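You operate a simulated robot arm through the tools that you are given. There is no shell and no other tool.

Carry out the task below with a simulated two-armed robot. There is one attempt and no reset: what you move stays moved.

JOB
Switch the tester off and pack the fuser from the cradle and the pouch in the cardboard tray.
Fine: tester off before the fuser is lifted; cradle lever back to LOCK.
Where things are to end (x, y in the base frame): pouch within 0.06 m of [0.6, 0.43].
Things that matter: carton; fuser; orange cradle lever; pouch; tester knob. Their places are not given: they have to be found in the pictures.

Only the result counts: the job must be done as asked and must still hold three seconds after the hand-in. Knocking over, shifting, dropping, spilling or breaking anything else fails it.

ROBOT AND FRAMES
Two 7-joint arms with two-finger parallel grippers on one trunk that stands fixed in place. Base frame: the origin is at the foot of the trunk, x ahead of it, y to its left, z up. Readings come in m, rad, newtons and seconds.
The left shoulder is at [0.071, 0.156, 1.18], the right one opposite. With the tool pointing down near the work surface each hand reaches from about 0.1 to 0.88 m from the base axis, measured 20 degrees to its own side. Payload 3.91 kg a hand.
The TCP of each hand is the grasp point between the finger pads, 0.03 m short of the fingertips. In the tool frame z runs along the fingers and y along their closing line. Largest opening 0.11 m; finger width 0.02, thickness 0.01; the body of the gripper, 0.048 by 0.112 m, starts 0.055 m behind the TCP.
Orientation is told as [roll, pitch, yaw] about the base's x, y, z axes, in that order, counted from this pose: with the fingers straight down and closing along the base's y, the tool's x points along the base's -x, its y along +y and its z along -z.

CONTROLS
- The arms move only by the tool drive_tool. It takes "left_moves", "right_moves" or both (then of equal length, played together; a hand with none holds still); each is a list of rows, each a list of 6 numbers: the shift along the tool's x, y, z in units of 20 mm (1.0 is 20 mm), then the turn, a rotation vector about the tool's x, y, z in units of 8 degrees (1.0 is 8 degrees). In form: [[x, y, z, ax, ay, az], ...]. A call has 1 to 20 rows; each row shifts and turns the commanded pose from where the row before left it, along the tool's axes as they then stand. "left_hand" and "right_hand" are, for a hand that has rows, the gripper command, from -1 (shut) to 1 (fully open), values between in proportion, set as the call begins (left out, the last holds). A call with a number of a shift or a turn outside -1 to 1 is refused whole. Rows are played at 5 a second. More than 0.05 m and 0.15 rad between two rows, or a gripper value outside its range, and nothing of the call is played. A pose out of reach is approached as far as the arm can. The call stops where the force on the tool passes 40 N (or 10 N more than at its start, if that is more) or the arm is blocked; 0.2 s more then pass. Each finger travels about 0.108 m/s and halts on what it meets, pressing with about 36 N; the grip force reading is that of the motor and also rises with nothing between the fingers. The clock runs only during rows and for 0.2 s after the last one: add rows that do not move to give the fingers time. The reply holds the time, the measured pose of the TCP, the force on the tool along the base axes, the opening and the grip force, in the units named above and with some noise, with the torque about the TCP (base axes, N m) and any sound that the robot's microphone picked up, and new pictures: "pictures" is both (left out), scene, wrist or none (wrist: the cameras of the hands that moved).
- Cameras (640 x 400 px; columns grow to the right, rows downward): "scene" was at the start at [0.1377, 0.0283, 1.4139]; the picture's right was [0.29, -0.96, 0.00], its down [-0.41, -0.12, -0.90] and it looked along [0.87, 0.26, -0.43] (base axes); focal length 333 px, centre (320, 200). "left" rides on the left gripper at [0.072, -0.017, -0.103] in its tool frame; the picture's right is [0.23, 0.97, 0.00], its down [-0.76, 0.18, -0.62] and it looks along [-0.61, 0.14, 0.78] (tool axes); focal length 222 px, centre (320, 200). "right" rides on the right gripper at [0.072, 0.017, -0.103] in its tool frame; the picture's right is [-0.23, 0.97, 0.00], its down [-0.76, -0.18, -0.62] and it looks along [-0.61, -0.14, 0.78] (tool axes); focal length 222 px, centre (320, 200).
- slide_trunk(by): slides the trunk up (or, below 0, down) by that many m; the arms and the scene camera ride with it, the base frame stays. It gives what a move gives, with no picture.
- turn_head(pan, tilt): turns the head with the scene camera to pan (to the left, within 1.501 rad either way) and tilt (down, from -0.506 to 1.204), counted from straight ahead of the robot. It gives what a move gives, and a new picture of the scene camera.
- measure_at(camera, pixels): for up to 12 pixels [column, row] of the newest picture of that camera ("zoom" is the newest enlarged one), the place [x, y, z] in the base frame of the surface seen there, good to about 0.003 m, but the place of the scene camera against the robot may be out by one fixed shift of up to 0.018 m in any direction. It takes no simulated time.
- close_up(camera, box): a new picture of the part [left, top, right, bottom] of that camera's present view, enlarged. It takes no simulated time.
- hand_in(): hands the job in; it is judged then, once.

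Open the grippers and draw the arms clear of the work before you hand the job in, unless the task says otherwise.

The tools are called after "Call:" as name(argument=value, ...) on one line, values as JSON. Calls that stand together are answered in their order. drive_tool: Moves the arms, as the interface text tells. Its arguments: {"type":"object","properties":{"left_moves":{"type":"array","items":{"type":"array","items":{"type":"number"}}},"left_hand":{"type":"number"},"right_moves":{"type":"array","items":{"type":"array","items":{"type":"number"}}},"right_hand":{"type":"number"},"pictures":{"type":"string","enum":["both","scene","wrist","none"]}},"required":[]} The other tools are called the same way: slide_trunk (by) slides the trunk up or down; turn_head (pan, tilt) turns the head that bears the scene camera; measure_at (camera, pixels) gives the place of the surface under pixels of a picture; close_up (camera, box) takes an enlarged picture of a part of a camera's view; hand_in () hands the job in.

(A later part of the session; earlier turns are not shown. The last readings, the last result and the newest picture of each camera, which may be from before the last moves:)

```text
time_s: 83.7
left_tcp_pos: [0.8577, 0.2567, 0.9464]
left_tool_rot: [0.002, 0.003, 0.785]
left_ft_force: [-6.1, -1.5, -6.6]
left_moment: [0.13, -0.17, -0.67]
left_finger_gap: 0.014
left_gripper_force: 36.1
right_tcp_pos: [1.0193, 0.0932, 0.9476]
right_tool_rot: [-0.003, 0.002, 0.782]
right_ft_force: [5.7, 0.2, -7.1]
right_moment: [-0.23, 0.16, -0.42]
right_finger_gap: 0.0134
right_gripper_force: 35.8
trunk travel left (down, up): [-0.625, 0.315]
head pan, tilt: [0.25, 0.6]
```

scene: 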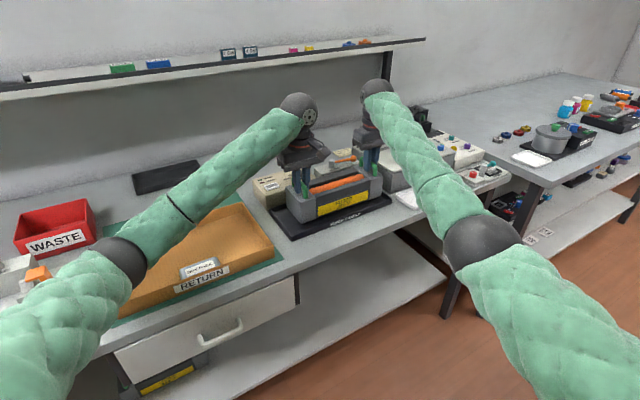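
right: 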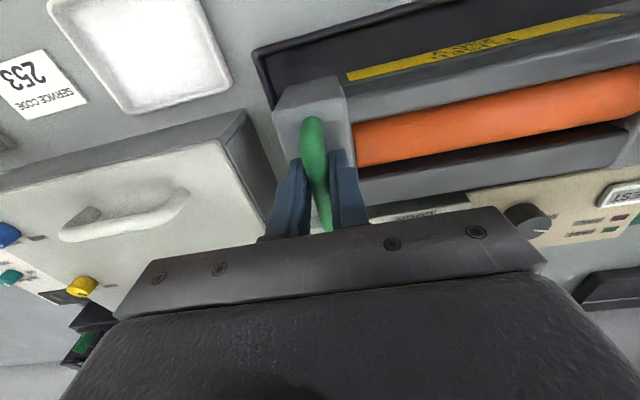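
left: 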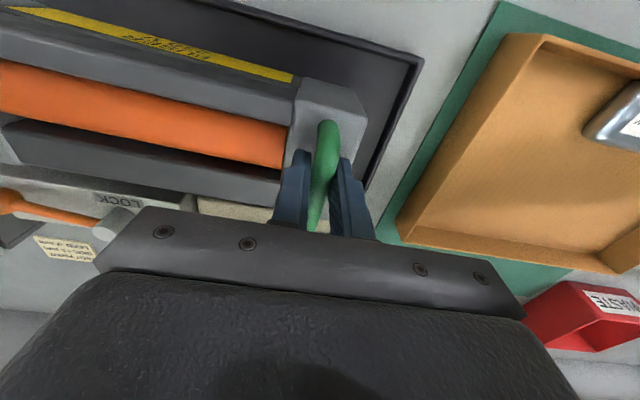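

The fuser is lifting; each hand carries about 7 N. I raise it another 0.08 m.

Call:
drive_tool(left_moves=[[0, 0, -0.3, 0, 0, 0], [0, 0, -0.4, 0, 0, 0], [0, 0, -0.5, 0, 0, 0], [0, 0, -0.5, 0, 0, 0], [0, 0, -0.5, 0, 0, 0], [0, 0, -0.5, 0, 0, 0], [0, 0, -0.5, 0, 0, 0], [0, 0, -0.5, 0, 0, 0], [0, 0, -0.3, 0, 0, 0], [0, 0, 0, 0, 0, 0]], right_moves=[[0, 0, -0.3, 0, 0, 0], [0, 0, -0.4, 0, 0, 0], [0, 0, -0.5, 0, 0, 0], [0, 0, -0.5, 0, 0, 0], [0, 0, -0.5, 0, 0, 0], [0, 0, -0.5, 0, 0, 0], [0, 0, -0.5, 0, 0, 0], [0, 0, -0.5, 0, 0, 0], [0, 0, -0.3, 0, 0, 0], [0, 0, 0, 0, 0, 0]], pictures="both")

Call:
close_up(camera="scene", box=[230, 80, 420, 250])

```text
time_s: 85.9
left_tcp_pos: [0.8582, 0.2564, 1.0265]
left_tool_rot: [0.005, 0.001, 0.785]
left_ft_force: [-13.4, 6.9, -5.8]
left_moment: [0.11, -0.09, -0.67]
left_finger_gap: 0.0138
left_gripper_force: 36.1
right_tcp_pos: [1.0195, 0.0933, 1.0271]
right_tool_rot: [-0.002, 0.001, 0.783]
right_ft_force: [13.8, -7.2, -6.4]
right_moment: [-0.26, 0.07, -0.45]
right_finger_gap: 0.0136
right_gripper_force: 36.0
trunk travel left (down, up): [-0.625, 0.315]
head pan, tilt: [0.25, 0.6]
```

scene: 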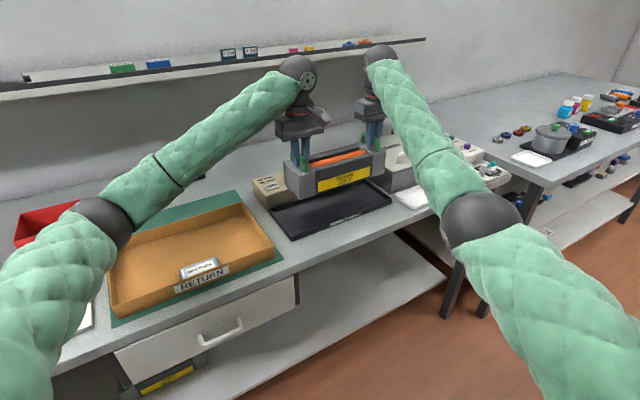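
right: 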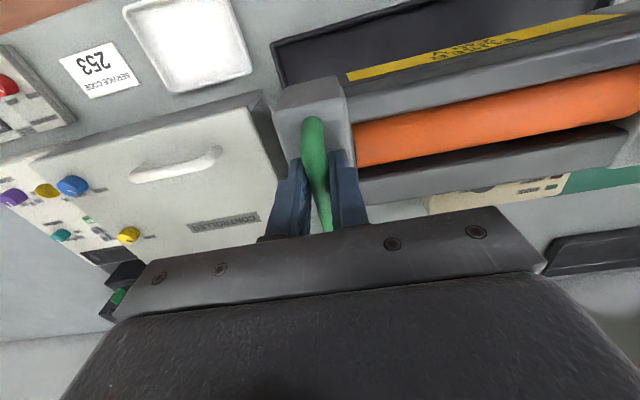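
left: 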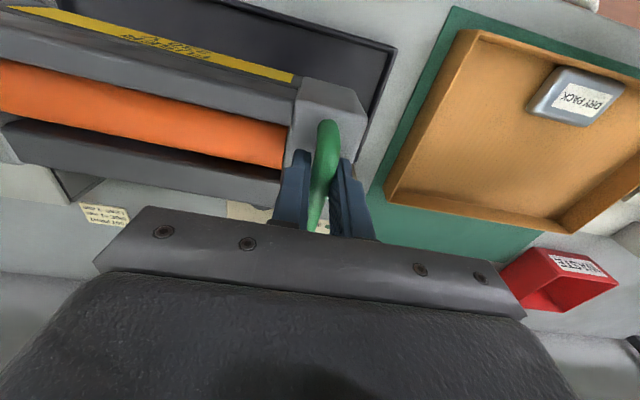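

```text
2.35 times, centred on (325, 165) of scene
```

zoom: 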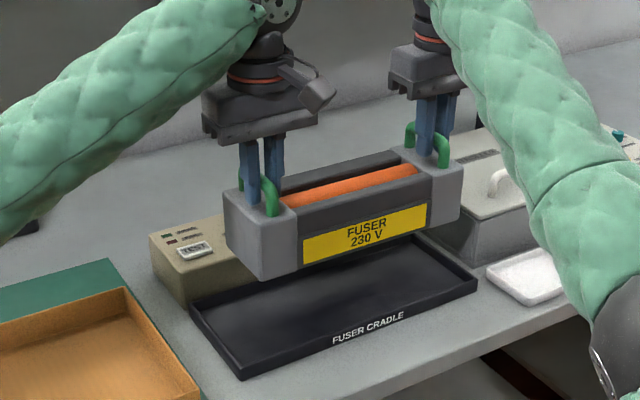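

The fuser hangs level above the cradle, with the hands squeezing by about 14 N. I ease them 1 mm apart each and carry the fuser along -u toward the tray, first 0.18 m.

Call:
drive_tool(left_moves=[[0, 0.05, 0, 0, 0, 0], [0, 0.4, 0, 0, 0, 0], [0, 0.7, 0, 0, 0, 0], [0, 0.9, 0, 0, 0, 0], [0, 0.9, 0, 0, 0, 0], [0, 0.9, 0, 0, 0, 0], [0, 0.9, 0, 0, 0, 0], [0, 0.9, 0, 0, 0, 0], [0, 0.9, 0, 0, 0, 0], [0, 0.9, 0, 0, 0, 0], [0, 0.9, 0, 0, 0, 0], [0, 0.7, 0, 0, 0, 0], [0, 0.4, 0, 0, 0, 0], [0, 0, 0, 0, 0, 0]], right_moves=[[0, -0.05, 0, 0, 0, 0], [0, 0.4, 0, 0, 0, 0], [0, 0.7, 0, 0, 0, 0], [0, 0.9, 0, 0, 0, 0], [0, 0.9, 0, 0, 0, 0], [0, 0.9, 0, 0, 0, 0], [0, 0.9, 0, 0, 0, 0], [0, 0.9, 0, 0, 0, 0], [0, 0.9, 0, 0, 0, 0], [0, 0.9, 0, 0, 0, 0], [0, 0.9, 0, 0, 0, 0], [0, 0.7, 0, 0, 0, 0], [0, 0.4, 0, 0, 0, 0], [0, 0, 0, 0, 0, 0]], pictures="both")

```text
time_s: 88.9
left_tcp_pos: [0.7251, 0.389, 1.0273]
left_tool_rot: [0.002, 0.001, 0.785]
left_ft_force: [17.8, -22.2, -6.7]
left_moment: [-0.26, -0.07, -0.34]
left_finger_gap: 0.0139
left_gripper_force: 35.7
right_tcp_pos: [0.8867, 0.2253, 1.027]
right_tool_rot: [-0.002, 0.003, 0.783]
right_ft_force: [-17.3, 20.7, -5.6]
right_moment: [0.21, 0.21, -0.23]
right_finger_gap: 0.0138
right_gripper_force: 36.2
trunk travel left (down, up): [-0.625, 0.315]
head pan, tilt: [0.25, 0.6]
```

scene: 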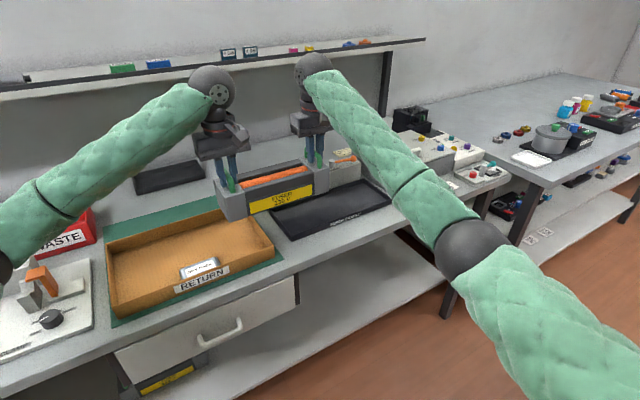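
right: 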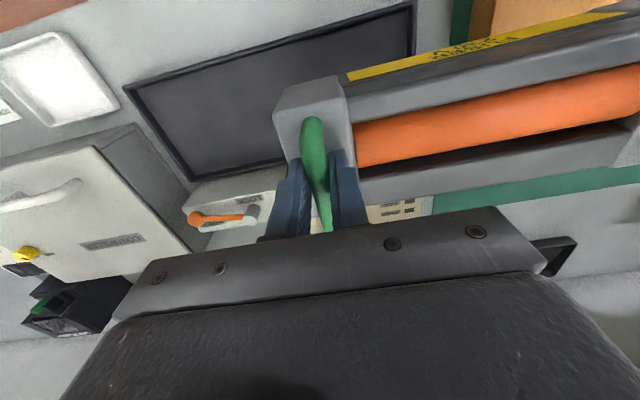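
left: 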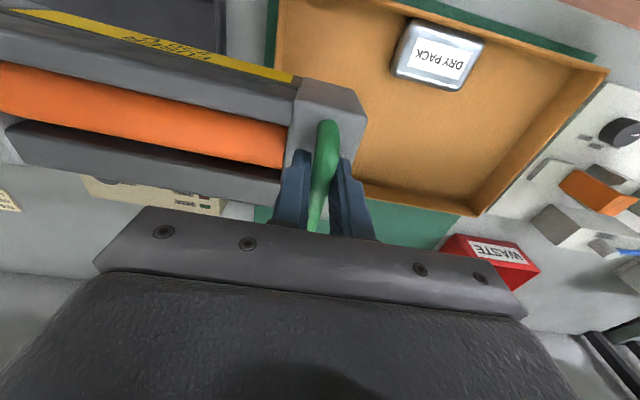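

The internal force swung to about 28 N of tension, so I bring the hands 0.7 mm back together each and carry on along -u another 0.23 m to the tray.

Call:
drive_tool(left_moves=[[0, -0.033, 0, 0, 0, 0], [0, 0.4, 0, 0, 0, 0], [0, 0.7, 0, 0, 0, 0], [0, 0.9, 0, 0, 0, 0], [0, 0.9, 0, 0, 0, 0], [0, 0.9, 0, 0, 0, 0], [0, 0.9, 0, 0, 0, 0], [0, 0.9, 0, 0, 0, 0], [0, 0.9, 0, 0, 0, 0], [0, 0.9, 0, 0, 0, 0], [0, 0.9, 0, 0, 0, 0], [0, 0.9, 0, 0, 0, 0], [0, 0.9, 0, 0, 0, 0], [0, 0.9, 0, 0, 0, 0], [0, 0.5, 0, 0, 0, 0], [0, 0, 0, 0, 0, 0]], right_moves=[[0, 0.033, 0, 0, 0, 0], [0, 0.4, 0, 0, 0, 0], [0, 0.7, 0, 0, 0, 0], [0, 0.9, 0, 0, 0, 0], [0, 0.9, 0, 0, 0, 0], [0, 0.9, 0, 0, 0, 0], [0, 0.9, 0, 0, 0, 0], [0, 0.9, 0, 0, 0, 0], [0, 0.9, 0, 0, 0, 0], [0, 0.9, 0, 0, 0, 0], [0, 0.9, 0, 0, 0, 0], [0, 0.9, 0, 0, 0, 0], [0, 0.9, 0, 0, 0, 0], [0, 0.9, 0, 0, 0, 0], [0, 0.5, 0, 0, 0, 0], [0, 0, 0, 0, 0, 0]], pictures="both")

```text
time_s: 92.3
left_tcp_pos: [0.5626, 0.5526, 1.0275]
left_tool_rot: [0.0, 0.001, 0.784]
left_ft_force: [-2.5, -2.2, -5.1]
left_moment: [0.02, -0.2, -0.57]
left_finger_gap: 0.0139
left_gripper_force: 36.3
right_tcp_pos: [0.7245, 0.3895, 1.0275]
right_tool_rot: [-0.001, 0.001, 0.783]
right_ft_force: [3.4, 2.8, -6.8]
right_moment: [-0.24, 0.17, -0.19]
right_finger_gap: 0.0138
right_gripper_force: 35.6
trunk travel left (down, up): [-0.625, 0.315]
head pan, tilt: [0.25, 0.6]
```

scene: 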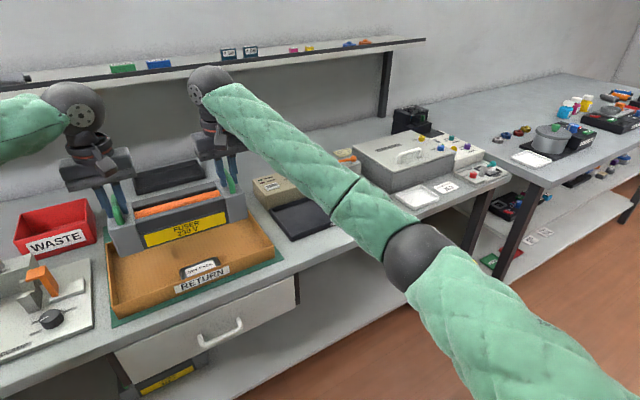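
right: 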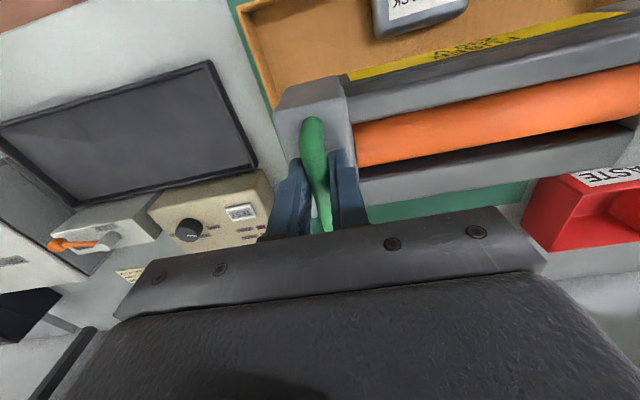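
left: 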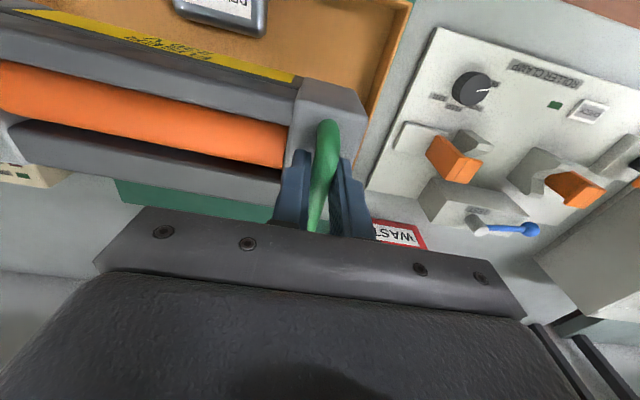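

The fuser is centered over the tray along u (u≈0.122). I measure the fuser's block edges and the pouch and walls to set the depth (v) precisely.

Call:
close_up(camera="right", box=[230, 0, 430, 240])

Call:
measure_at(camera="right", pixels=[[282, 92], [340, 78], [350, 120], [355, 165], [362, 195], [420, 185], [420, 200], [500, 190], [450, 70], [500, 60], [420, 20], [375, 30]])

Call:
measure_at(camera="left", pixels=[[305, 78], [362, 95], [300, 120], [290, 150], [285, 172], [200, 165], [150, 150], [100, 140], [200, 50], [268, 30], [390, 60], [200, 200]])

```text
1.67 times, centred on (330, 120) of right
```

zoom: 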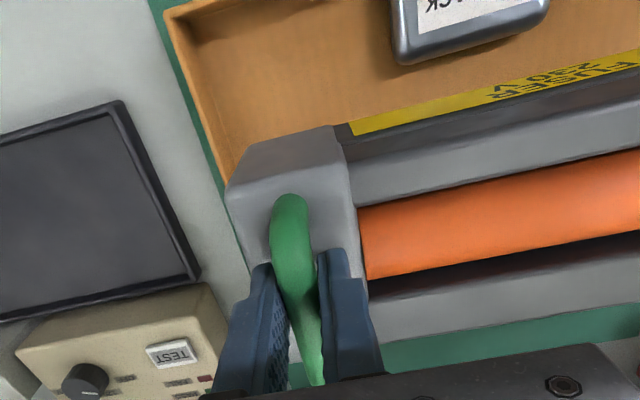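

```text
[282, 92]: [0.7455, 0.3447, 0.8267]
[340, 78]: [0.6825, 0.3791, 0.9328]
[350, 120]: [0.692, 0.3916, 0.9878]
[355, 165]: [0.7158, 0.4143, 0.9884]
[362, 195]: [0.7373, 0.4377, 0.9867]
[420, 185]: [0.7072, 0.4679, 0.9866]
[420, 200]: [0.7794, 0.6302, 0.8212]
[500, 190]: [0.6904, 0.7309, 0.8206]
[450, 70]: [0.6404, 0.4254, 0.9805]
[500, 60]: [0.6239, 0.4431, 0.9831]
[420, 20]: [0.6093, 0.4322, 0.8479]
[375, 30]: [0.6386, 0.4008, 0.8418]
```

```text
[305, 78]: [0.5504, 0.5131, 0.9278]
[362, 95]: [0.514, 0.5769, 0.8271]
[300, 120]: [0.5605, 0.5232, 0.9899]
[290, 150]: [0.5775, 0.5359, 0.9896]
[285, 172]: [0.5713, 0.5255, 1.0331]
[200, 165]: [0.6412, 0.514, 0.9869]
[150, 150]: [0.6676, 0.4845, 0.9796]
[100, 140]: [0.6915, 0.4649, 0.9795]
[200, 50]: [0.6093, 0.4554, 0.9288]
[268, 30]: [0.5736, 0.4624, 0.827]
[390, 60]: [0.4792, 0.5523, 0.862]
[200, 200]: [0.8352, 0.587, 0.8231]
```

The fuser's front face is at v≈0.750 and its back at v≈0.834. I shift it +0.048 m in v (leaving ~15 mm to the back wall and ~27 mm to the pouch), then lower it by about 0.06 m.

Call:
drive_tool(left_moves=[[-0.4, 0, 0, 0, 0, 0], [-0.6, 0, 0, 0, 0, 0], [-0.6, 0, 0, 0, 0, 0], [-0.5, 0, 0, 0, 0, 0], [-0.3, 0, 0, 0, 0, 0], [0, 0, 0, 0, 0, 0], [0, 0, 0.4, 0, 0, 0], [0, 0, 0.5, 0, 0, 0], [0, 0, 0.5, 0, 0, 0], [0, 0, 0.5, 0, 0, 0], [0, 0, 0.5, 0, 0, 0], [0, 0, 0.4, 0, 0, 0], [0, 0, 0.2, 0, 0, 0], [0, 0, 0, 0, 0, 0]], right_moves=[[-0.4, 0, 0, 0, 0, 0], [-0.6, 0, 0, 0, 0, 0], [-0.6, 0, 0, 0, 0, 0], [-0.5, 0, 0, 0, 0, 0], [-0.3, 0, 0, 0, 0, 0], [0, 0, 0, 0, 0, 0], [0, 0, 0.4, 0, 0, 0], [0, 0, 0.5, 0, 0, 0], [0, 0, 0.5, 0, 0, 0], [0, 0, 0.5, 0, 0, 0], [0, 0, 0.5, 0, 0, 0], [0, 0, 0.4, 0, 0, 0], [0, 0, 0.2, 0, 0, 0], [0, 0, 0, 0, 0, 0]], pictures="both")

Call:
turn_head(pan=0.6, tilt=0.75)

```text
time_s: 95.3
left_tcp_pos: [0.595, 0.5855, 0.9673]
left_tool_rot: [0.0, 0.0, 0.785]
left_ft_force: [5.2, -7.6, -5.1]
left_moment: [-0.3, -0.02, -0.2]
left_finger_gap: 0.0138
left_gripper_force: 36.7
right_tcp_pos: [0.7586, 0.4224, 0.9665]
right_tool_rot: [-0.002, 0.002, 0.782]
right_ft_force: [-4.7, 7.5, -7.6]
right_moment: [0.05, -0.05, -0.04]
right_finger_gap: 0.0135
right_gripper_force: 36.1
trunk travel left (down, up): [-0.625, 0.315]
head pan, tilt: [0.25, 0.6]
```

scene: 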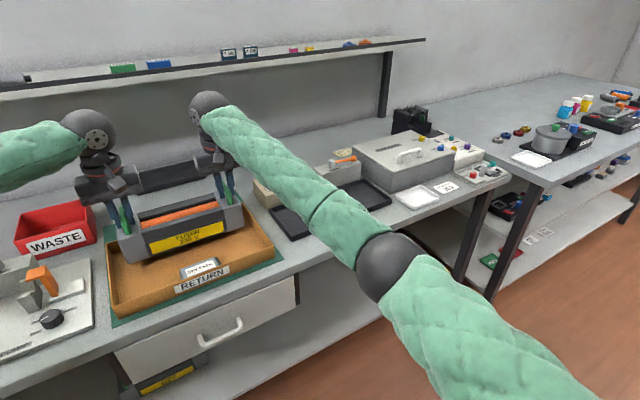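
right: 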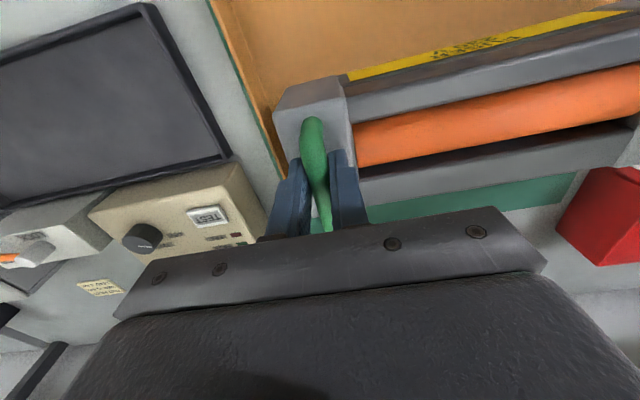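
left: 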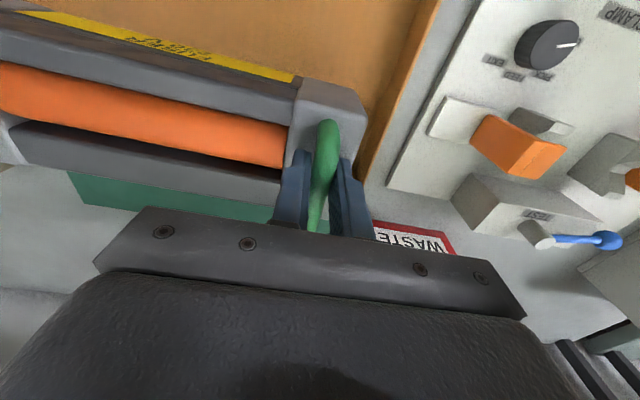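

```text
time_s: 96.1
left_tcp_pos: [0.5958, 0.5863, 0.9674]
left_tool_rot: [0.001, 0.002, 0.786]
left_ft_force: [8.9, -11.4, -6.7]
left_moment: [0.01, -0.23, -0.23]
left_finger_gap: 0.0137
left_gripper_force: 35.7
right_tcp_pos: [0.7591, 0.4224, 0.9684]
right_tool_rot: [-0.001, 0.002, 0.783]
right_ft_force: [-9.2, 11.2, -6.4]
right_moment: [-0.14, 0.32, -0.06]
right_finger_gap: 0.0137
right_gripper_force: 36.2
trunk travel left (down, up): [-0.625, 0.315]
head pan, tilt: [0.6, 0.75]
```

scene: 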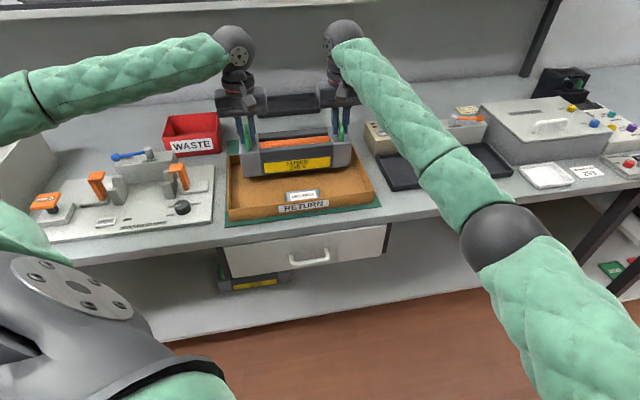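

The fuser is inside the tray outline with room all round. I lower it another 24 mm, slowing near the floor.

Call:
drive_tool(left_moves=[[0, 0, 0.3, 0, 0, 0], [0, 0, 0.3, 0, 0, 0], [0, 0, 0.3, 0, 0, 0], [0, 0, 0.2, 0, 0, 0], [0, 0, 0.1, 0, 0, 0], [0, 0, 0, 0, 0, 0]], right_moves=[[0, 0, 0.3, 0, 0, 0], [0, 0, 0.3, 0, 0, 0], [0, 0, 0.3, 0, 0, 0], [0, 0, 0.2, 0, 0, 0], [0, 0, 0.1, 0, 0, 0], [0, 0, 0, 0, 0, 0]], pictures="both")

Call:
close_up(camera="scene", box=[200, 80, 400, 230])

```text
time_s: 97.5
left_tcp_pos: [0.5969, 0.5866, 0.9432]
left_tool_rot: [0.002, 0.002, 0.786]
left_ft_force: [16.0, -19.2, -5.5]
left_moment: [-0.38, 0.11, -0.35]
left_finger_gap: 0.0133
left_gripper_force: 36.0
right_tcp_pos: [0.7588, 0.4235, 0.9423]
right_tool_rot: [0.0, 0.0, 0.781]
right_ft_force: [-16.2, 20.2, -7.1]
right_moment: [0.29, 0.04, -0.16]
right_finger_gap: 0.0139
right_gripper_force: 36.3
trunk travel left (down, up): [-0.625, 0.315]
head pan, tilt: [0.6, 0.75]
```

scene: 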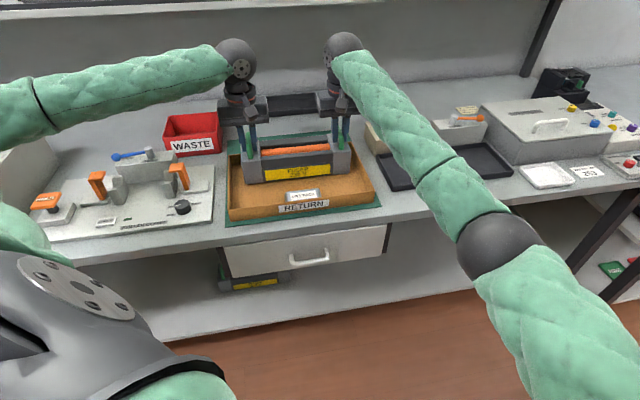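
right: 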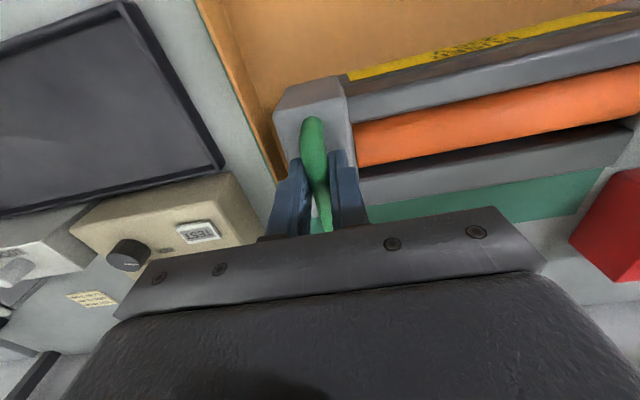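
left: 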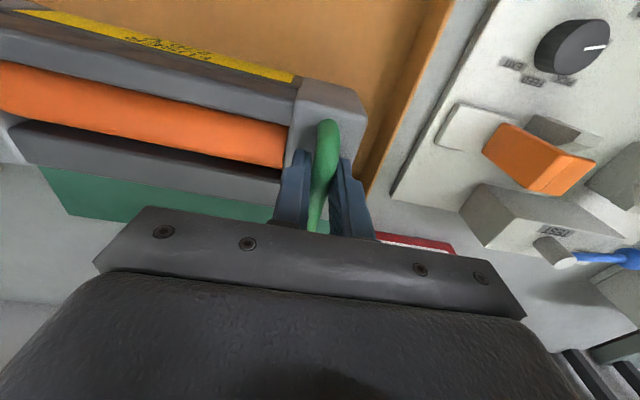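

```text
2.67 times, centred on (300, 155) of scene
```

zoom: 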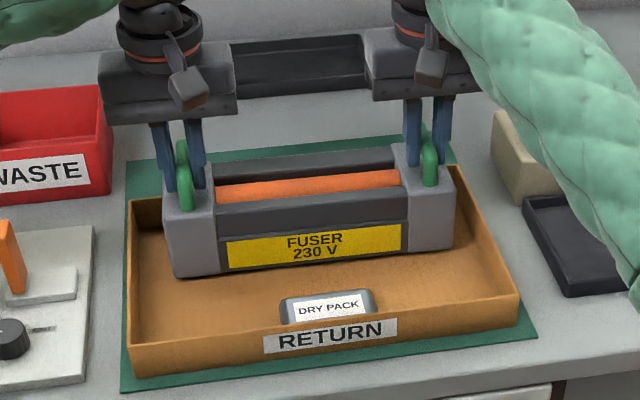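

The fuser sits properly over the tray floor, a few mm up. I relax the tension slightly and lower in 2 mm steps to touch down.

Call:
drive_tool(left_moves=[[0, -0.03, 0.05, 0, 0, 0], [0, 0, 0.1, 0, 0, 0], [0, 0, 0, 0, 0, 0]], right_moves=[[0, 0.03, 0.05, 0, 0, 0], [0, 0, 0.1, 0, 0, 0], [0, 0, 0, 0, 0, 0]], pictures="none")

Call:
drive_tool(left_moves=[[0, 0, 0.1, 0, 0, 0], [0, 0, 0, 0, 0, 0]], right_moves=[[0, 0, 0.1, 0, 0, 0], [0, 0, 0, 0, 0, 0]], pictures="none")

```text
time_s: 98.3
left_tcp_pos: [0.5952, 0.587, 0.9408]
left_tool_rot: [0.001, 0.001, 0.786]
left_ft_force: [7.4, -11.8, -6.9]
left_moment: [-0.14, -0.01, -0.47]
left_finger_gap: 0.0138
left_gripper_force: 35.7
right_tcp_pos: [0.7584, 0.423, 0.9409]
right_tool_rot: [-0.005, 0.002, 0.782]
right_ft_force: [-7.5, 11.7, -4.6]
right_moment: [0.05, 0.12, -0.21]
right_finger_gap: 0.0135
right_gripper_force: 35.8
trunk travel left (down, up): [-0.625, 0.315]
head pan, tilt: [0.6, 0.75]
```

```text
time_s: 98.9
left_tcp_pos: [0.5944, 0.5862, 0.9397]
left_tool_rot: [0.003, 0.001, 0.787]
left_ft_force: [4.3, -7.8, -7.1]
left_moment: [0.49, -0.71, -0.39]
left_finger_gap: 0.0137
left_gripper_force: 35.5
right_tcp_pos: [0.7585, 0.4232, 0.9394]
right_tool_rot: [-0.003, 0.0, 0.784]
right_ft_force: [-3.0, 8.4, 8.0]
right_moment: [0.05, 0.08, -0.11]
right_finger_gap: 0.0136
right_gripper_force: 36.4
trunk travel left (down, up): [-0.625, 0.315]
head pan, tilt: [0.6, 0.75]
```

The right side has touched down (force +8 N) and the left still carries about 7 N. I lower the left alone by about 2 mm.

Call:
drive_tool(left_moves=[[0, 0, 0.08, 0, 0, 0], [0, 0, 0, 0, 0, 0]], right_moves=[[0, 0, -0.03, 0, 0, 0], [0, 0, 0, 0, 0, 0]], pictures="none")

```text
time_s: 99.5
left_tcp_pos: [0.596, 0.585, 0.9395]
left_tool_rot: [0.001, -0.001, 0.783]
left_ft_force: [-0.8, -3.7, 7.0]
left_moment: [0.18, -0.29, -0.5]
left_finger_gap: 0.0137
left_gripper_force: 36.2
right_tcp_pos: [0.758, 0.4226, 0.9399]
right_tool_rot: [-0.004, -0.001, 0.784]
right_ft_force: [1.3, 8.4, 0.2]
right_moment: [0.82, -0.77, -0.15]
right_finger_gap: 0.0134
right_gripper_force: 36.0
trunk travel left (down, up): [-0.625, 0.315]
head pan, tilt: [0.6, 0.75]
```

Both sides rest on the floor. I open both grippers to clear the bars and raise the hands 0.12 m.

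Call:
drive_tool(left_moves=[[0, 0, 0, 0, 0, 0], [0, 0, 0, 0, 0, 0], [0, 0, -0.3, 0, 0, 0], [0, 0, -0.7, 0, 0, 0], [0, 0, -1, 0, 0, 0], [0, 0, -1, 0, 0, 0], [0, 0, -1, 0, 0, 0], [0, 0, -1, 0, 0, 0], [0, 0, -1, 0, 0, 0], [0, 0, 0, 0, 0, 0]], right_moves=[[0, 0, 0, 0, 0, 0], [0, 0, 0, 0, 0, 0], [0, 0, -0.3, 0, 0, 0], [0, 0, -0.7, 0, 0, 0], [0, 0, -1, 0, 0, 0], [0, 0, -1, 0, 0, 0], [0, 0, -1, 0, 0, 0], [0, 0, -1, 0, 0, 0], [0, 0, -1, 0, 0, 0], [0, 0, 0, 0, 0, 0]], left_hand=0.1, right_hand=0.1, pictures="both")

Call:
close_up(camera="scene", box=[200, 80, 400, 230])

```text
time_s: 101.7
left_tcp_pos: [0.5954, 0.5864, 1.0579]
left_tool_rot: [0.003, -0.001, 0.785]
left_ft_force: [0.2, -0.2, 0.1]
left_moment: [0.01, 0.0, -0.01]
left_finger_gap: 0.0607
left_gripper_force: 0.0
right_tcp_pos: [0.7585, 0.4231, 1.0588]
right_tool_rot: [-0.002, 0.003, 0.781]
right_ft_force: [1.1, -1.2, -0.7]
right_moment: [0.02, -0.02, 0.01]
right_finger_gap: 0.0604
right_gripper_force: 0.0
trunk travel left (down, up): [-0.625, 0.315]
head pan, tilt: [0.6, 0.75]
```

scene: 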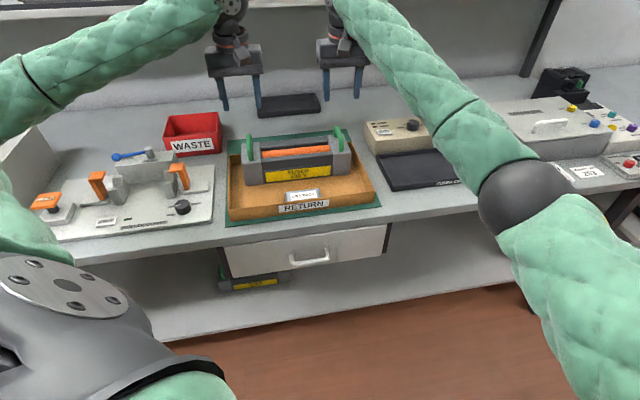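
right: 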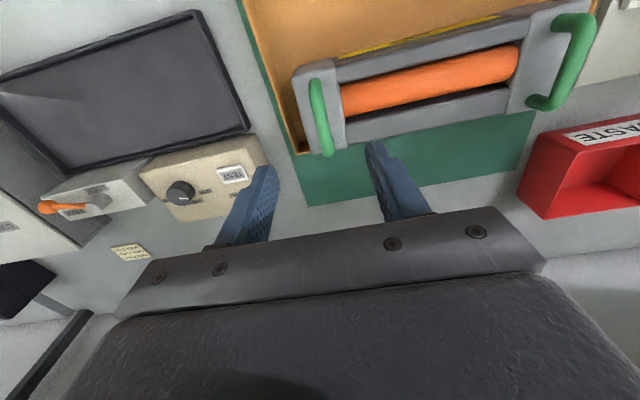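
left: 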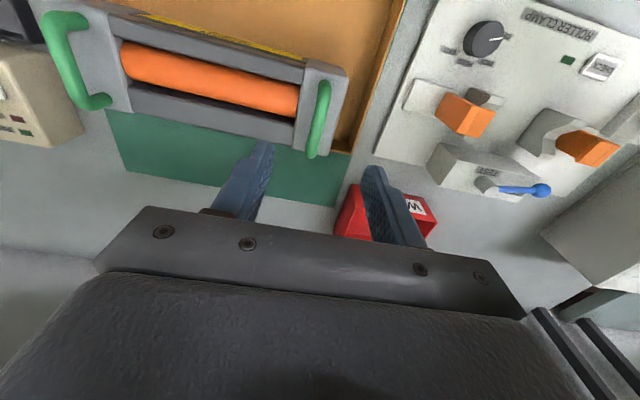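

```text
2.67 times, centred on (300, 155) of scene
```

zoom: 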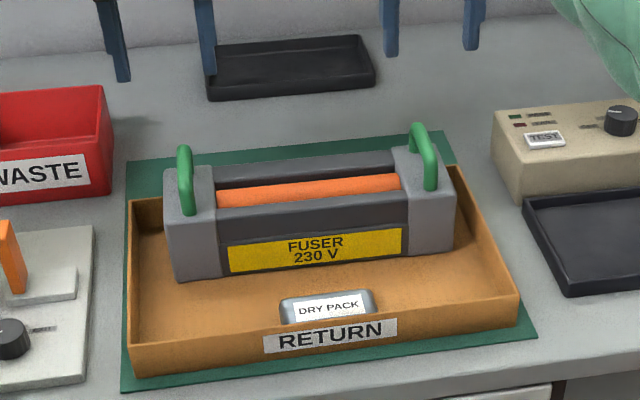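

The fuser and pouch are both packed in the tray. Now I withdraw the right hand to its own side so the left arm can return the lever to LOCK.

Call:
drive_tool(right_moves=[[0.9, -0.8, -0.4, 0, 0, 0], [0.9, -0.8, -0.4, 0, 0, 0], [0.9, -0.8, -0.4, 0, 0, 0], [0.9, -0.8, -0.4, 0, 0, 0], [0.9, -0.8, -0.4, 0, 0, 0], [0.9, -0.8, -0.4, 0, 0, 0], [0.9, -0.8, -0.2, 0, 0, 0], [0.9, -0.8, -0.2, 0, 0, 0], [0.9, -0.8, -0.2, 0, 0, 0], [0.9, -0.8, -0.2, 0, 0, 0], [0.9, -0.8, 0, 0, 0, 0], [0.9, -0.8, 0, 0, 0, 0], [0.9, -0.8, 0, 0, 0, 0], [0.9, -0.8, 0, 0, 0, 0], [0.9, -0.8, 0, 0, 0, 0], [0.9, -0.8, 0, 0, 0, 0], [0.9, -0.8, 0, 0, 0, 0], [0.9, -0.8, 0, 0, 0, 0], [0.9, -0.8, 0, 0, 0, 0], [0.9, -0.8, 0, 0, 0, 0]], pictures="scene")

```text
time_s: 105.9
left_tcp_pos: [0.5953, 0.5859, 1.0587]
left_tool_rot: [0.002, 0.0, 0.786]
left_ft_force: [0.4, 1.0, 0.8]
left_moment: [0.0, 0.0, 0.01]
left_finger_gap: 0.0607
left_gripper_force: 0.0
right_tcp_pos: [0.726, -0.0585, 1.1245]
right_tool_rot: [-0.001, -0.001, 0.783]
right_ft_force: [-0.2, -0.1, 0.1]
right_moment: [-0.02, 0.02, 0.0]
right_finger_gap: 0.0607
right_gripper_force: 0.1
trunk travel left (down, up): [-0.625, 0.315]
head pan, tilt: [0.6, 0.75]
```

scene: 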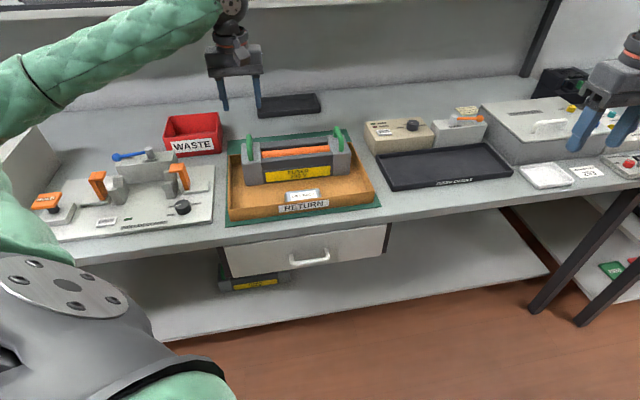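

The right hand is off to its side. I retract it further while the left hand, fingers closed, travels toward the lever at safe height.

Call:
drive_tool(left_moves=[[-0.123, -1, 0, 0, 0, 0], [-0.123, -1, 0, 0, 0, 0], [-0.123, -1, 0, 0, 0, 0], [-0.123, -1, 0, 0, 0, 0], [-0.123, -1, 0, 0, 0, 0], [-0.123, -1, 0, 0, 0, 0], [-0.123, -1, 0, 0, 0, 0], [-0.123, -1, 0, 0, 0, 0], [-0.123, -1, 0, 0, 0, 0], [-0.123, -1, 0, 0, 0, 0], [-0.123, -1, 0, 0, 0, 0], [-0.123, -1, 0, 0, 0, 0], [-0.123, -1, 0, 0, 0, 0], [-0.123, -1, 0, 0, 0, 0], [-0.123, -1, 0, 0, 0, 0], [-0.123, -1, 0, 0, 0, 0], [-0.123, -1, 0, 0, 0, 0], [-0.123, -1, 0, 0, 0, 0], [-0.123, -1, 0, 0, 0, 0], [-0.123, -1, 0, 0, 0, 0]], right_moves=[[1, -0.3, 0, 0, 0, 0], [1, -0.3, 0, 0, 0, 0], [1, -0.3, 0, 0, 0, 0], [1, -0.3, 0, 0, 0, 0], [1, -0.3, 0, 0, 0, 0], [1, -0.3, 0, 0, 0, 0], [1, -0.3, 0, 0, 0, 0], [1, -0.3, 0, 0, 0, 0], [0, 0, 0, 0, 0, 0], [0, 0, 0, 0, 0, 0], [0, 0, 0, 0, 0, 0], [0, 0, 0, 0, 0, 0], [0, 0, 0, 0, 0, 0], [0, 0, 0, 0, 0, 0], [0, 0, 0, 0, 0, 0], [0, 0, 0, 0, 0, 0], [0, 0, 0, 0, 0, 0], [0, 0, 0, 0, 0, 0], [0, 0, 0, 0, 0, 0], [0, 0, 0, 0, 0, 0]], left_hand=-1, pictures="both")

Call:
turn_head(pan=0.25, tilt=0.6)

```text
time_s: 110.1
left_tcp_pos: [0.915, 0.338, 1.0573]
left_tool_rot: [0.002, 0.001, 0.786]
left_ft_force: [0.1, 0.4, -0.3]
left_moment: [0.0, -0.03, 0.01]
left_finger_gap: 0.0
left_gripper_force: 36.2
right_tcp_pos: [0.648, -0.2033, 1.1258]
right_tool_rot: [-0.002, -0.001, 0.782]
right_ft_force: [0.5, -0.6, -1.3]
right_moment: [-0.02, -0.01, -0.04]
right_finger_gap: 0.0605
right_gripper_force: 0.0
trunk travel left (down, up): [-0.625, 0.315]
head pan, tilt: [0.6, 0.75]
```

scene: 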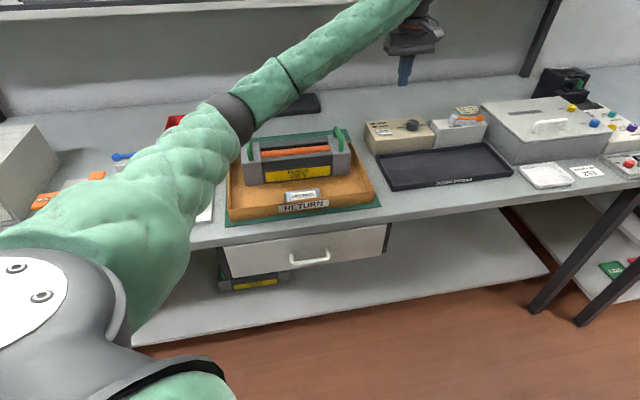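
right: 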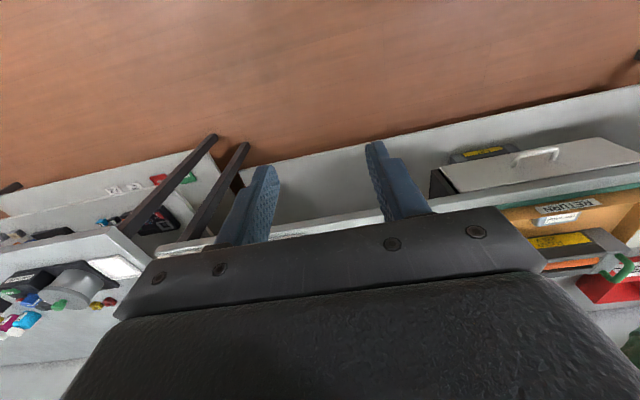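
left: 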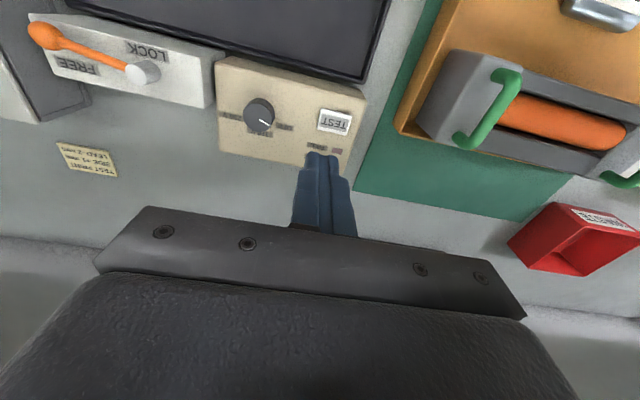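

```text
time_s: 111.0
left_tcp_pos: [0.9137, 0.3371, 1.0576]
left_tool_rot: [0.002, -0.001, 0.785]
left_ft_force: [0.6, -0.1, -0.2]
left_moment: [-0.01, 0.01, 0.01]
left_finger_gap: 0.0
left_gripper_force: 36.0
right_tcp_pos: [0.6477, -0.2029, 1.1257]
right_tool_rot: [-0.003, -0.001, 0.782]
right_ft_force: [-0.1, 0.5, 0.3]
right_moment: [0.01, 0.0, 0.0]
right_finger_gap: 0.0604
right_gripper_force: 0.0
trunk travel left (down, up): [-0.625, 0.315]
head pan, tilt: [0.25, 0.6]
```

scene: 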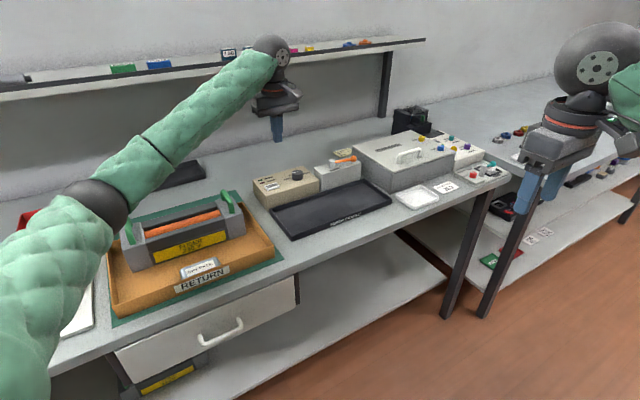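

The lever's orange ball is visible at FREE. I continue to a point behind the rod (v≈0.914) and check whether the arm reaches it.

Call:
drive_tool(left_moves=[[-0.1345, -0.99, 0, 0, 0, 0], [-0.1345, -0.99, 0, 0, 0, 0], [-0.1345, -0.99, 0, 0, 0, 0], [-0.1345, -0.99, 0, 0, 0, 0], [-0.1345, -0.99, 0, 0, 0, 0], [-0.1345, -0.99, 0, 0, 0, 0], [-0.1345, -0.99, 0, 0, 0, 0], [-0.1345, -0.99, 0, 0, 0, 0], [-0.1345, -0.99, 0, 0, 0, 0], [-0.1345, -0.99, 0, 0, 0, 0], [-0.1345, -0.99, 0, 0, 0, 0], [0, 0, 0, 0, 0, 0]], pictures="both")

Call:
close_up(camera="left", box=[180, 0, 440, 200])

```text
time_s: 113.5
left_tcp_pos: [1.0898, 0.2061, 1.0574]
left_tool_rot: [0.003, 0.0, 0.784]
left_ft_force: [-0.8, -0.1, -0.4]
left_moment: [-0.02, 0.02, 0.01]
left_finger_gap: 0.0002
left_gripper_force: 35.6
right_tcp_pos: [0.6472, -0.2019, 1.1246]
right_tool_rot: [-0.003, 0.002, 0.782]
right_ft_force: [0.6, 0.1, 0.2]
right_moment: [-0.03, 0.01, 0.03]
right_finger_gap: 0.0605
right_gripper_force: 0.1
trunk travel left (down, up): [-0.625, 0.315]
head pan, tilt: [0.25, 0.6]
```

scene: 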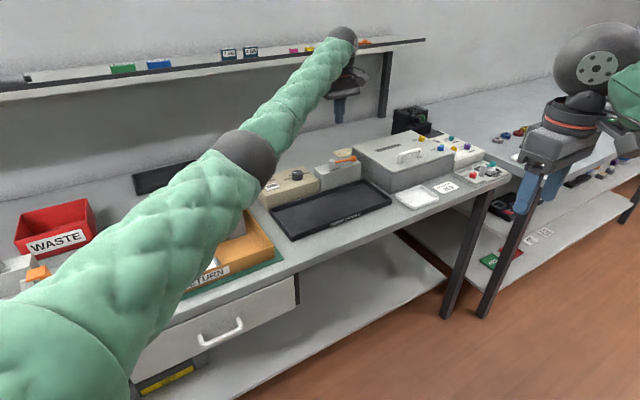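
left: 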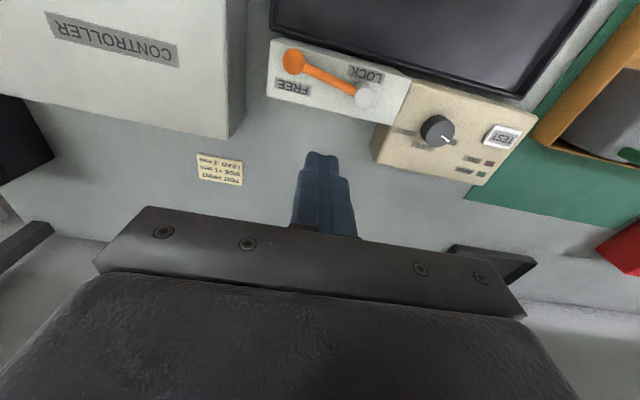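

```text
2.00 times, centred on (310, 100) of left
```

zoom: 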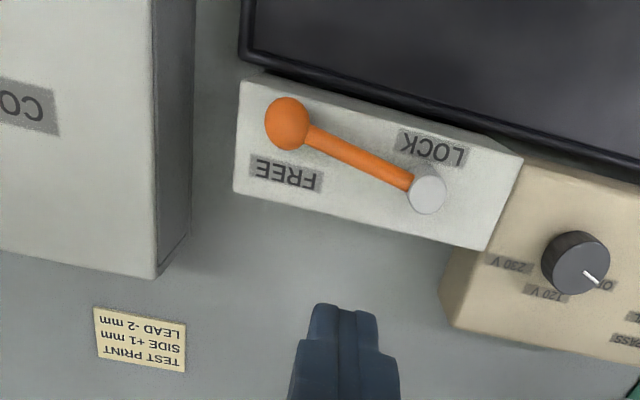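

Reached. I measure the lever's ball, rod and pivot again in this view.

Call:
measure_at(camera="zoom", pixels=[[287, 123], [330, 147], [370, 166], [405, 183], [427, 192], [287, 172], [432, 147], [245, 90], [515, 160], [480, 245], [240, 190], [345, 320]])

```text
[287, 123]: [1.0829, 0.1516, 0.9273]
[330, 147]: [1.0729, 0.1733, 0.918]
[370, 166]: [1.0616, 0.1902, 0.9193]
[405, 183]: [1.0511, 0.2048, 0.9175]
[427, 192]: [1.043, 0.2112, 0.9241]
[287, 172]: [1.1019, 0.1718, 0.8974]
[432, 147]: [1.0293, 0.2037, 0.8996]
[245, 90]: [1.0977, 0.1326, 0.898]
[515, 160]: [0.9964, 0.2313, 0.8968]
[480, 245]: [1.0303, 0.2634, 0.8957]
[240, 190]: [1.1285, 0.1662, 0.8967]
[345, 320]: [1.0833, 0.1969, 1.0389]
```

The lever sits at about 80° from LOCK. I lower the closed fingers behind the rod, tips about 7 mm above the box top.

Call:
drive_tool(left_moves=[[0, 0, 1, 0, 0, 0], [0, 0, 1, 0, 0, 0], [0, 0, 1, 0, 0, 0], [0, 0, 1, 0, 0, 0], [0, 0, 1, 0, 0, 0], [0, 0, 0.7, 0, 0, 0], [0, 0, 0.3, 0, 0, 0], [0, 0, 0, 0, 0, 0]], pictures="both")

Call:
close_up(camera="left", box=[180, 60, 440, 260])

```text
time_s: 115.3
left_tcp_pos: [1.0889, 0.2044, 0.9376]
left_tool_rot: [0.0, -0.001, 0.784]
left_ft_force: [-0.2, 1.0, 0.6]
left_moment: [-0.02, 0.02, 0.0]
left_finger_gap: 0.0002
left_gripper_force: 36.4
right_tcp_pos: [0.6462, -0.2037, 1.126]
right_tool_rot: [-0.003, 0.0, 0.781]
right_ft_force: [-0.1, -0.6, 0.2]
right_moment: [0.0, -0.01, 0.0]
right_finger_gap: 0.0605
right_gripper_force: 0.0
trunk travel left (down, up): [-0.625, 0.315]
head pan, tilt: [0.25, 0.6]
```

scene: 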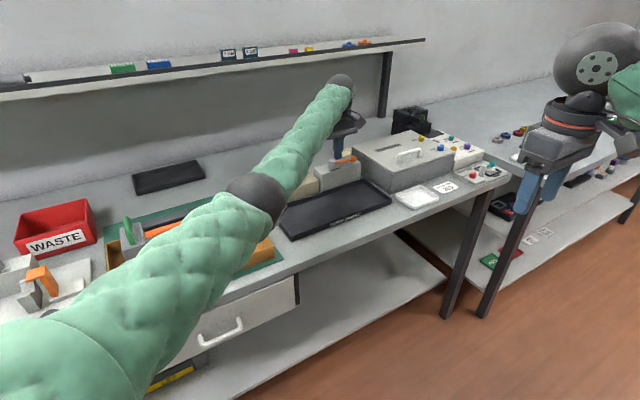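
left: 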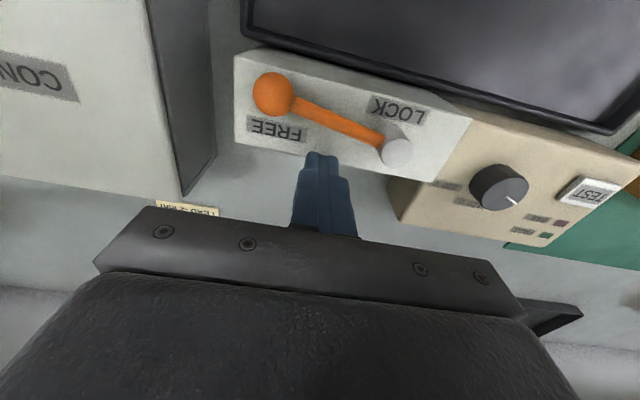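

```text
2.00 times, centred on (310, 160) of left
```

zoom: 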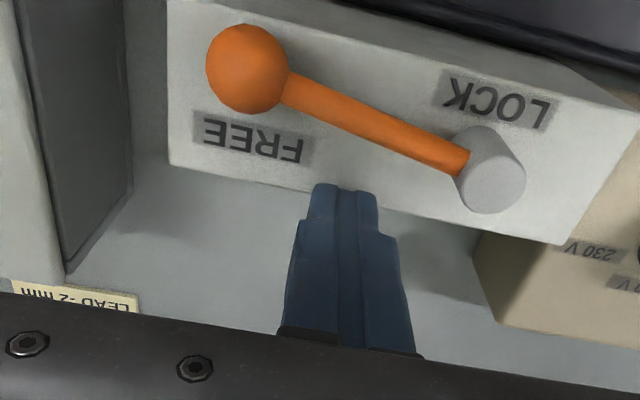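

The fingers are behind the rod at mid-length. I lower 4 mm more and push the lever toward the front, following the arc through about 45°.

Call:
drive_tool(left_moves=[[0, 0, 0.18, 0, 0, 0], [0.445, -0.074, 0, 0, 0, 0], [0.445, -0.074, 0, 0, 0, 0], [0.445, -0.074, 0, 0, 0, 0], [0.445, -0.074, 0, 0, 0, 0], [0.2725, 0.075, 0, 0, 0, 0], [0.2725, 0.075, 0, 0, 0, 0], [0, 0, 0, 0, 0, 0]], pictures="wrist")

Call:
close_up(camera="left", box=[180, 60, 440, 260])

```text
time_s: 117.2
left_tcp_pos: [1.059, 0.1707, 0.9333]
left_tool_rot: [0.002, -0.001, 0.787]
left_ft_force: [-0.2, 0.2, -0.8]
left_moment: [0.0, 0.03, 0.0]
left_finger_gap: 0.0
left_gripper_force: 36.0
right_tcp_pos: [0.6473, -0.2024, 1.126]
right_tool_rot: [-0.002, -0.001, 0.782]
right_ft_force: [0.1, -0.3, -0.2]
right_moment: [-0.04, 0.01, -0.01]
right_finger_gap: 0.0605
right_gripper_force: 0.2
trunk travel left (down, up): [-0.625, 0.315]
head pan, tilt: [0.25, 0.6]
```

left: 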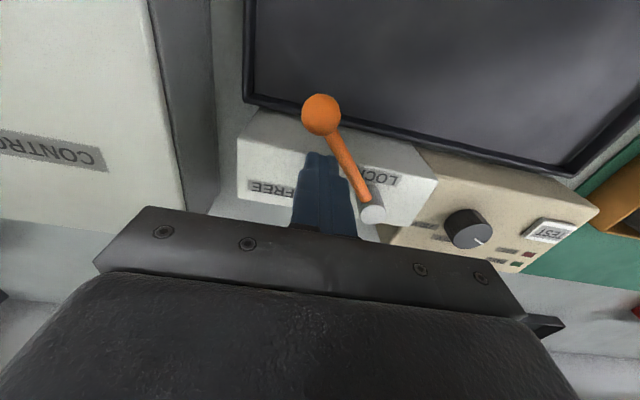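

```text
2.00 times, centred on (310, 160) of left
```

zoom: 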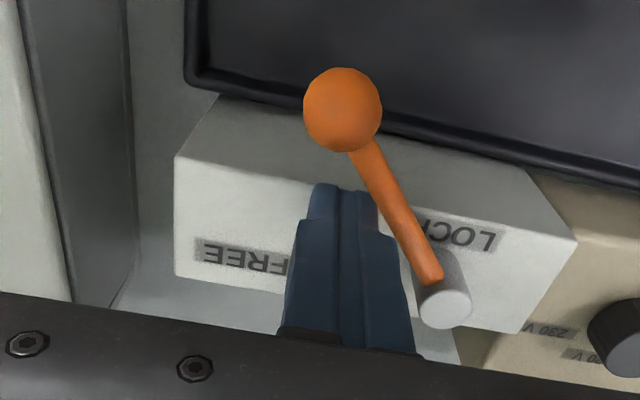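

The lever swings freely and is more than halfway. I continue along the arc to LOCK.

Call:
drive_tool(left_moves=[[0.24, 0.1425, 0, 0, 0, 0], [0.24, 0.1425, 0, 0, 0, 0], [0.2, 0.2, 0, 0, 0, 0], [0.2, 0.2, 0, 0, 0, 0], [0.1375, 0.2475, 0, 0, 0, 0], [0.07, 0.12, 0, 0, 0, 0], [0, 0, 0, 0, 0, 0]], pictures="wrist")

Call:
close_up(camera="left", box=[200, 60, 460, 260])

```text
time_s: 118.8
left_tcp_pos: [1.0273, 0.1691, 0.9332]
left_tool_rot: [0.002, 0.0, 0.784]
left_ft_force: [-0.5, 0.4, -1.0]
left_moment: [-0.03, 0.01, 0.02]
left_finger_gap: 0.0001
left_gripper_force: 35.8
right_tcp_pos: [0.6477, -0.2028, 1.1251]
right_tool_rot: [-0.002, 0.0, 0.782]
right_ft_force: [0.7, 0.1, 0.5]
right_moment: [0.0, 0.04, 0.03]
right_finger_gap: 0.0604
right_gripper_force: 0.1
trunk travel left (down, up): [-0.625, 0.315]
head pan, tilt: [0.25, 0.6]
```

left: 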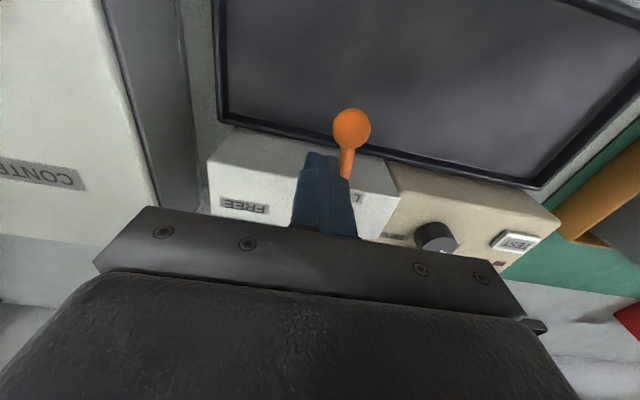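

```text
2.00 times, centred on (330, 160) of left
```

zoom: 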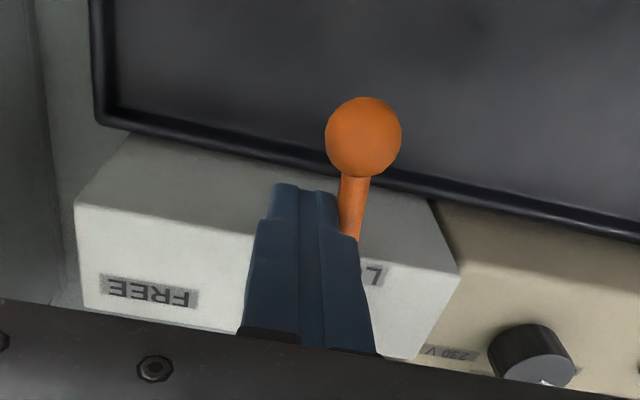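

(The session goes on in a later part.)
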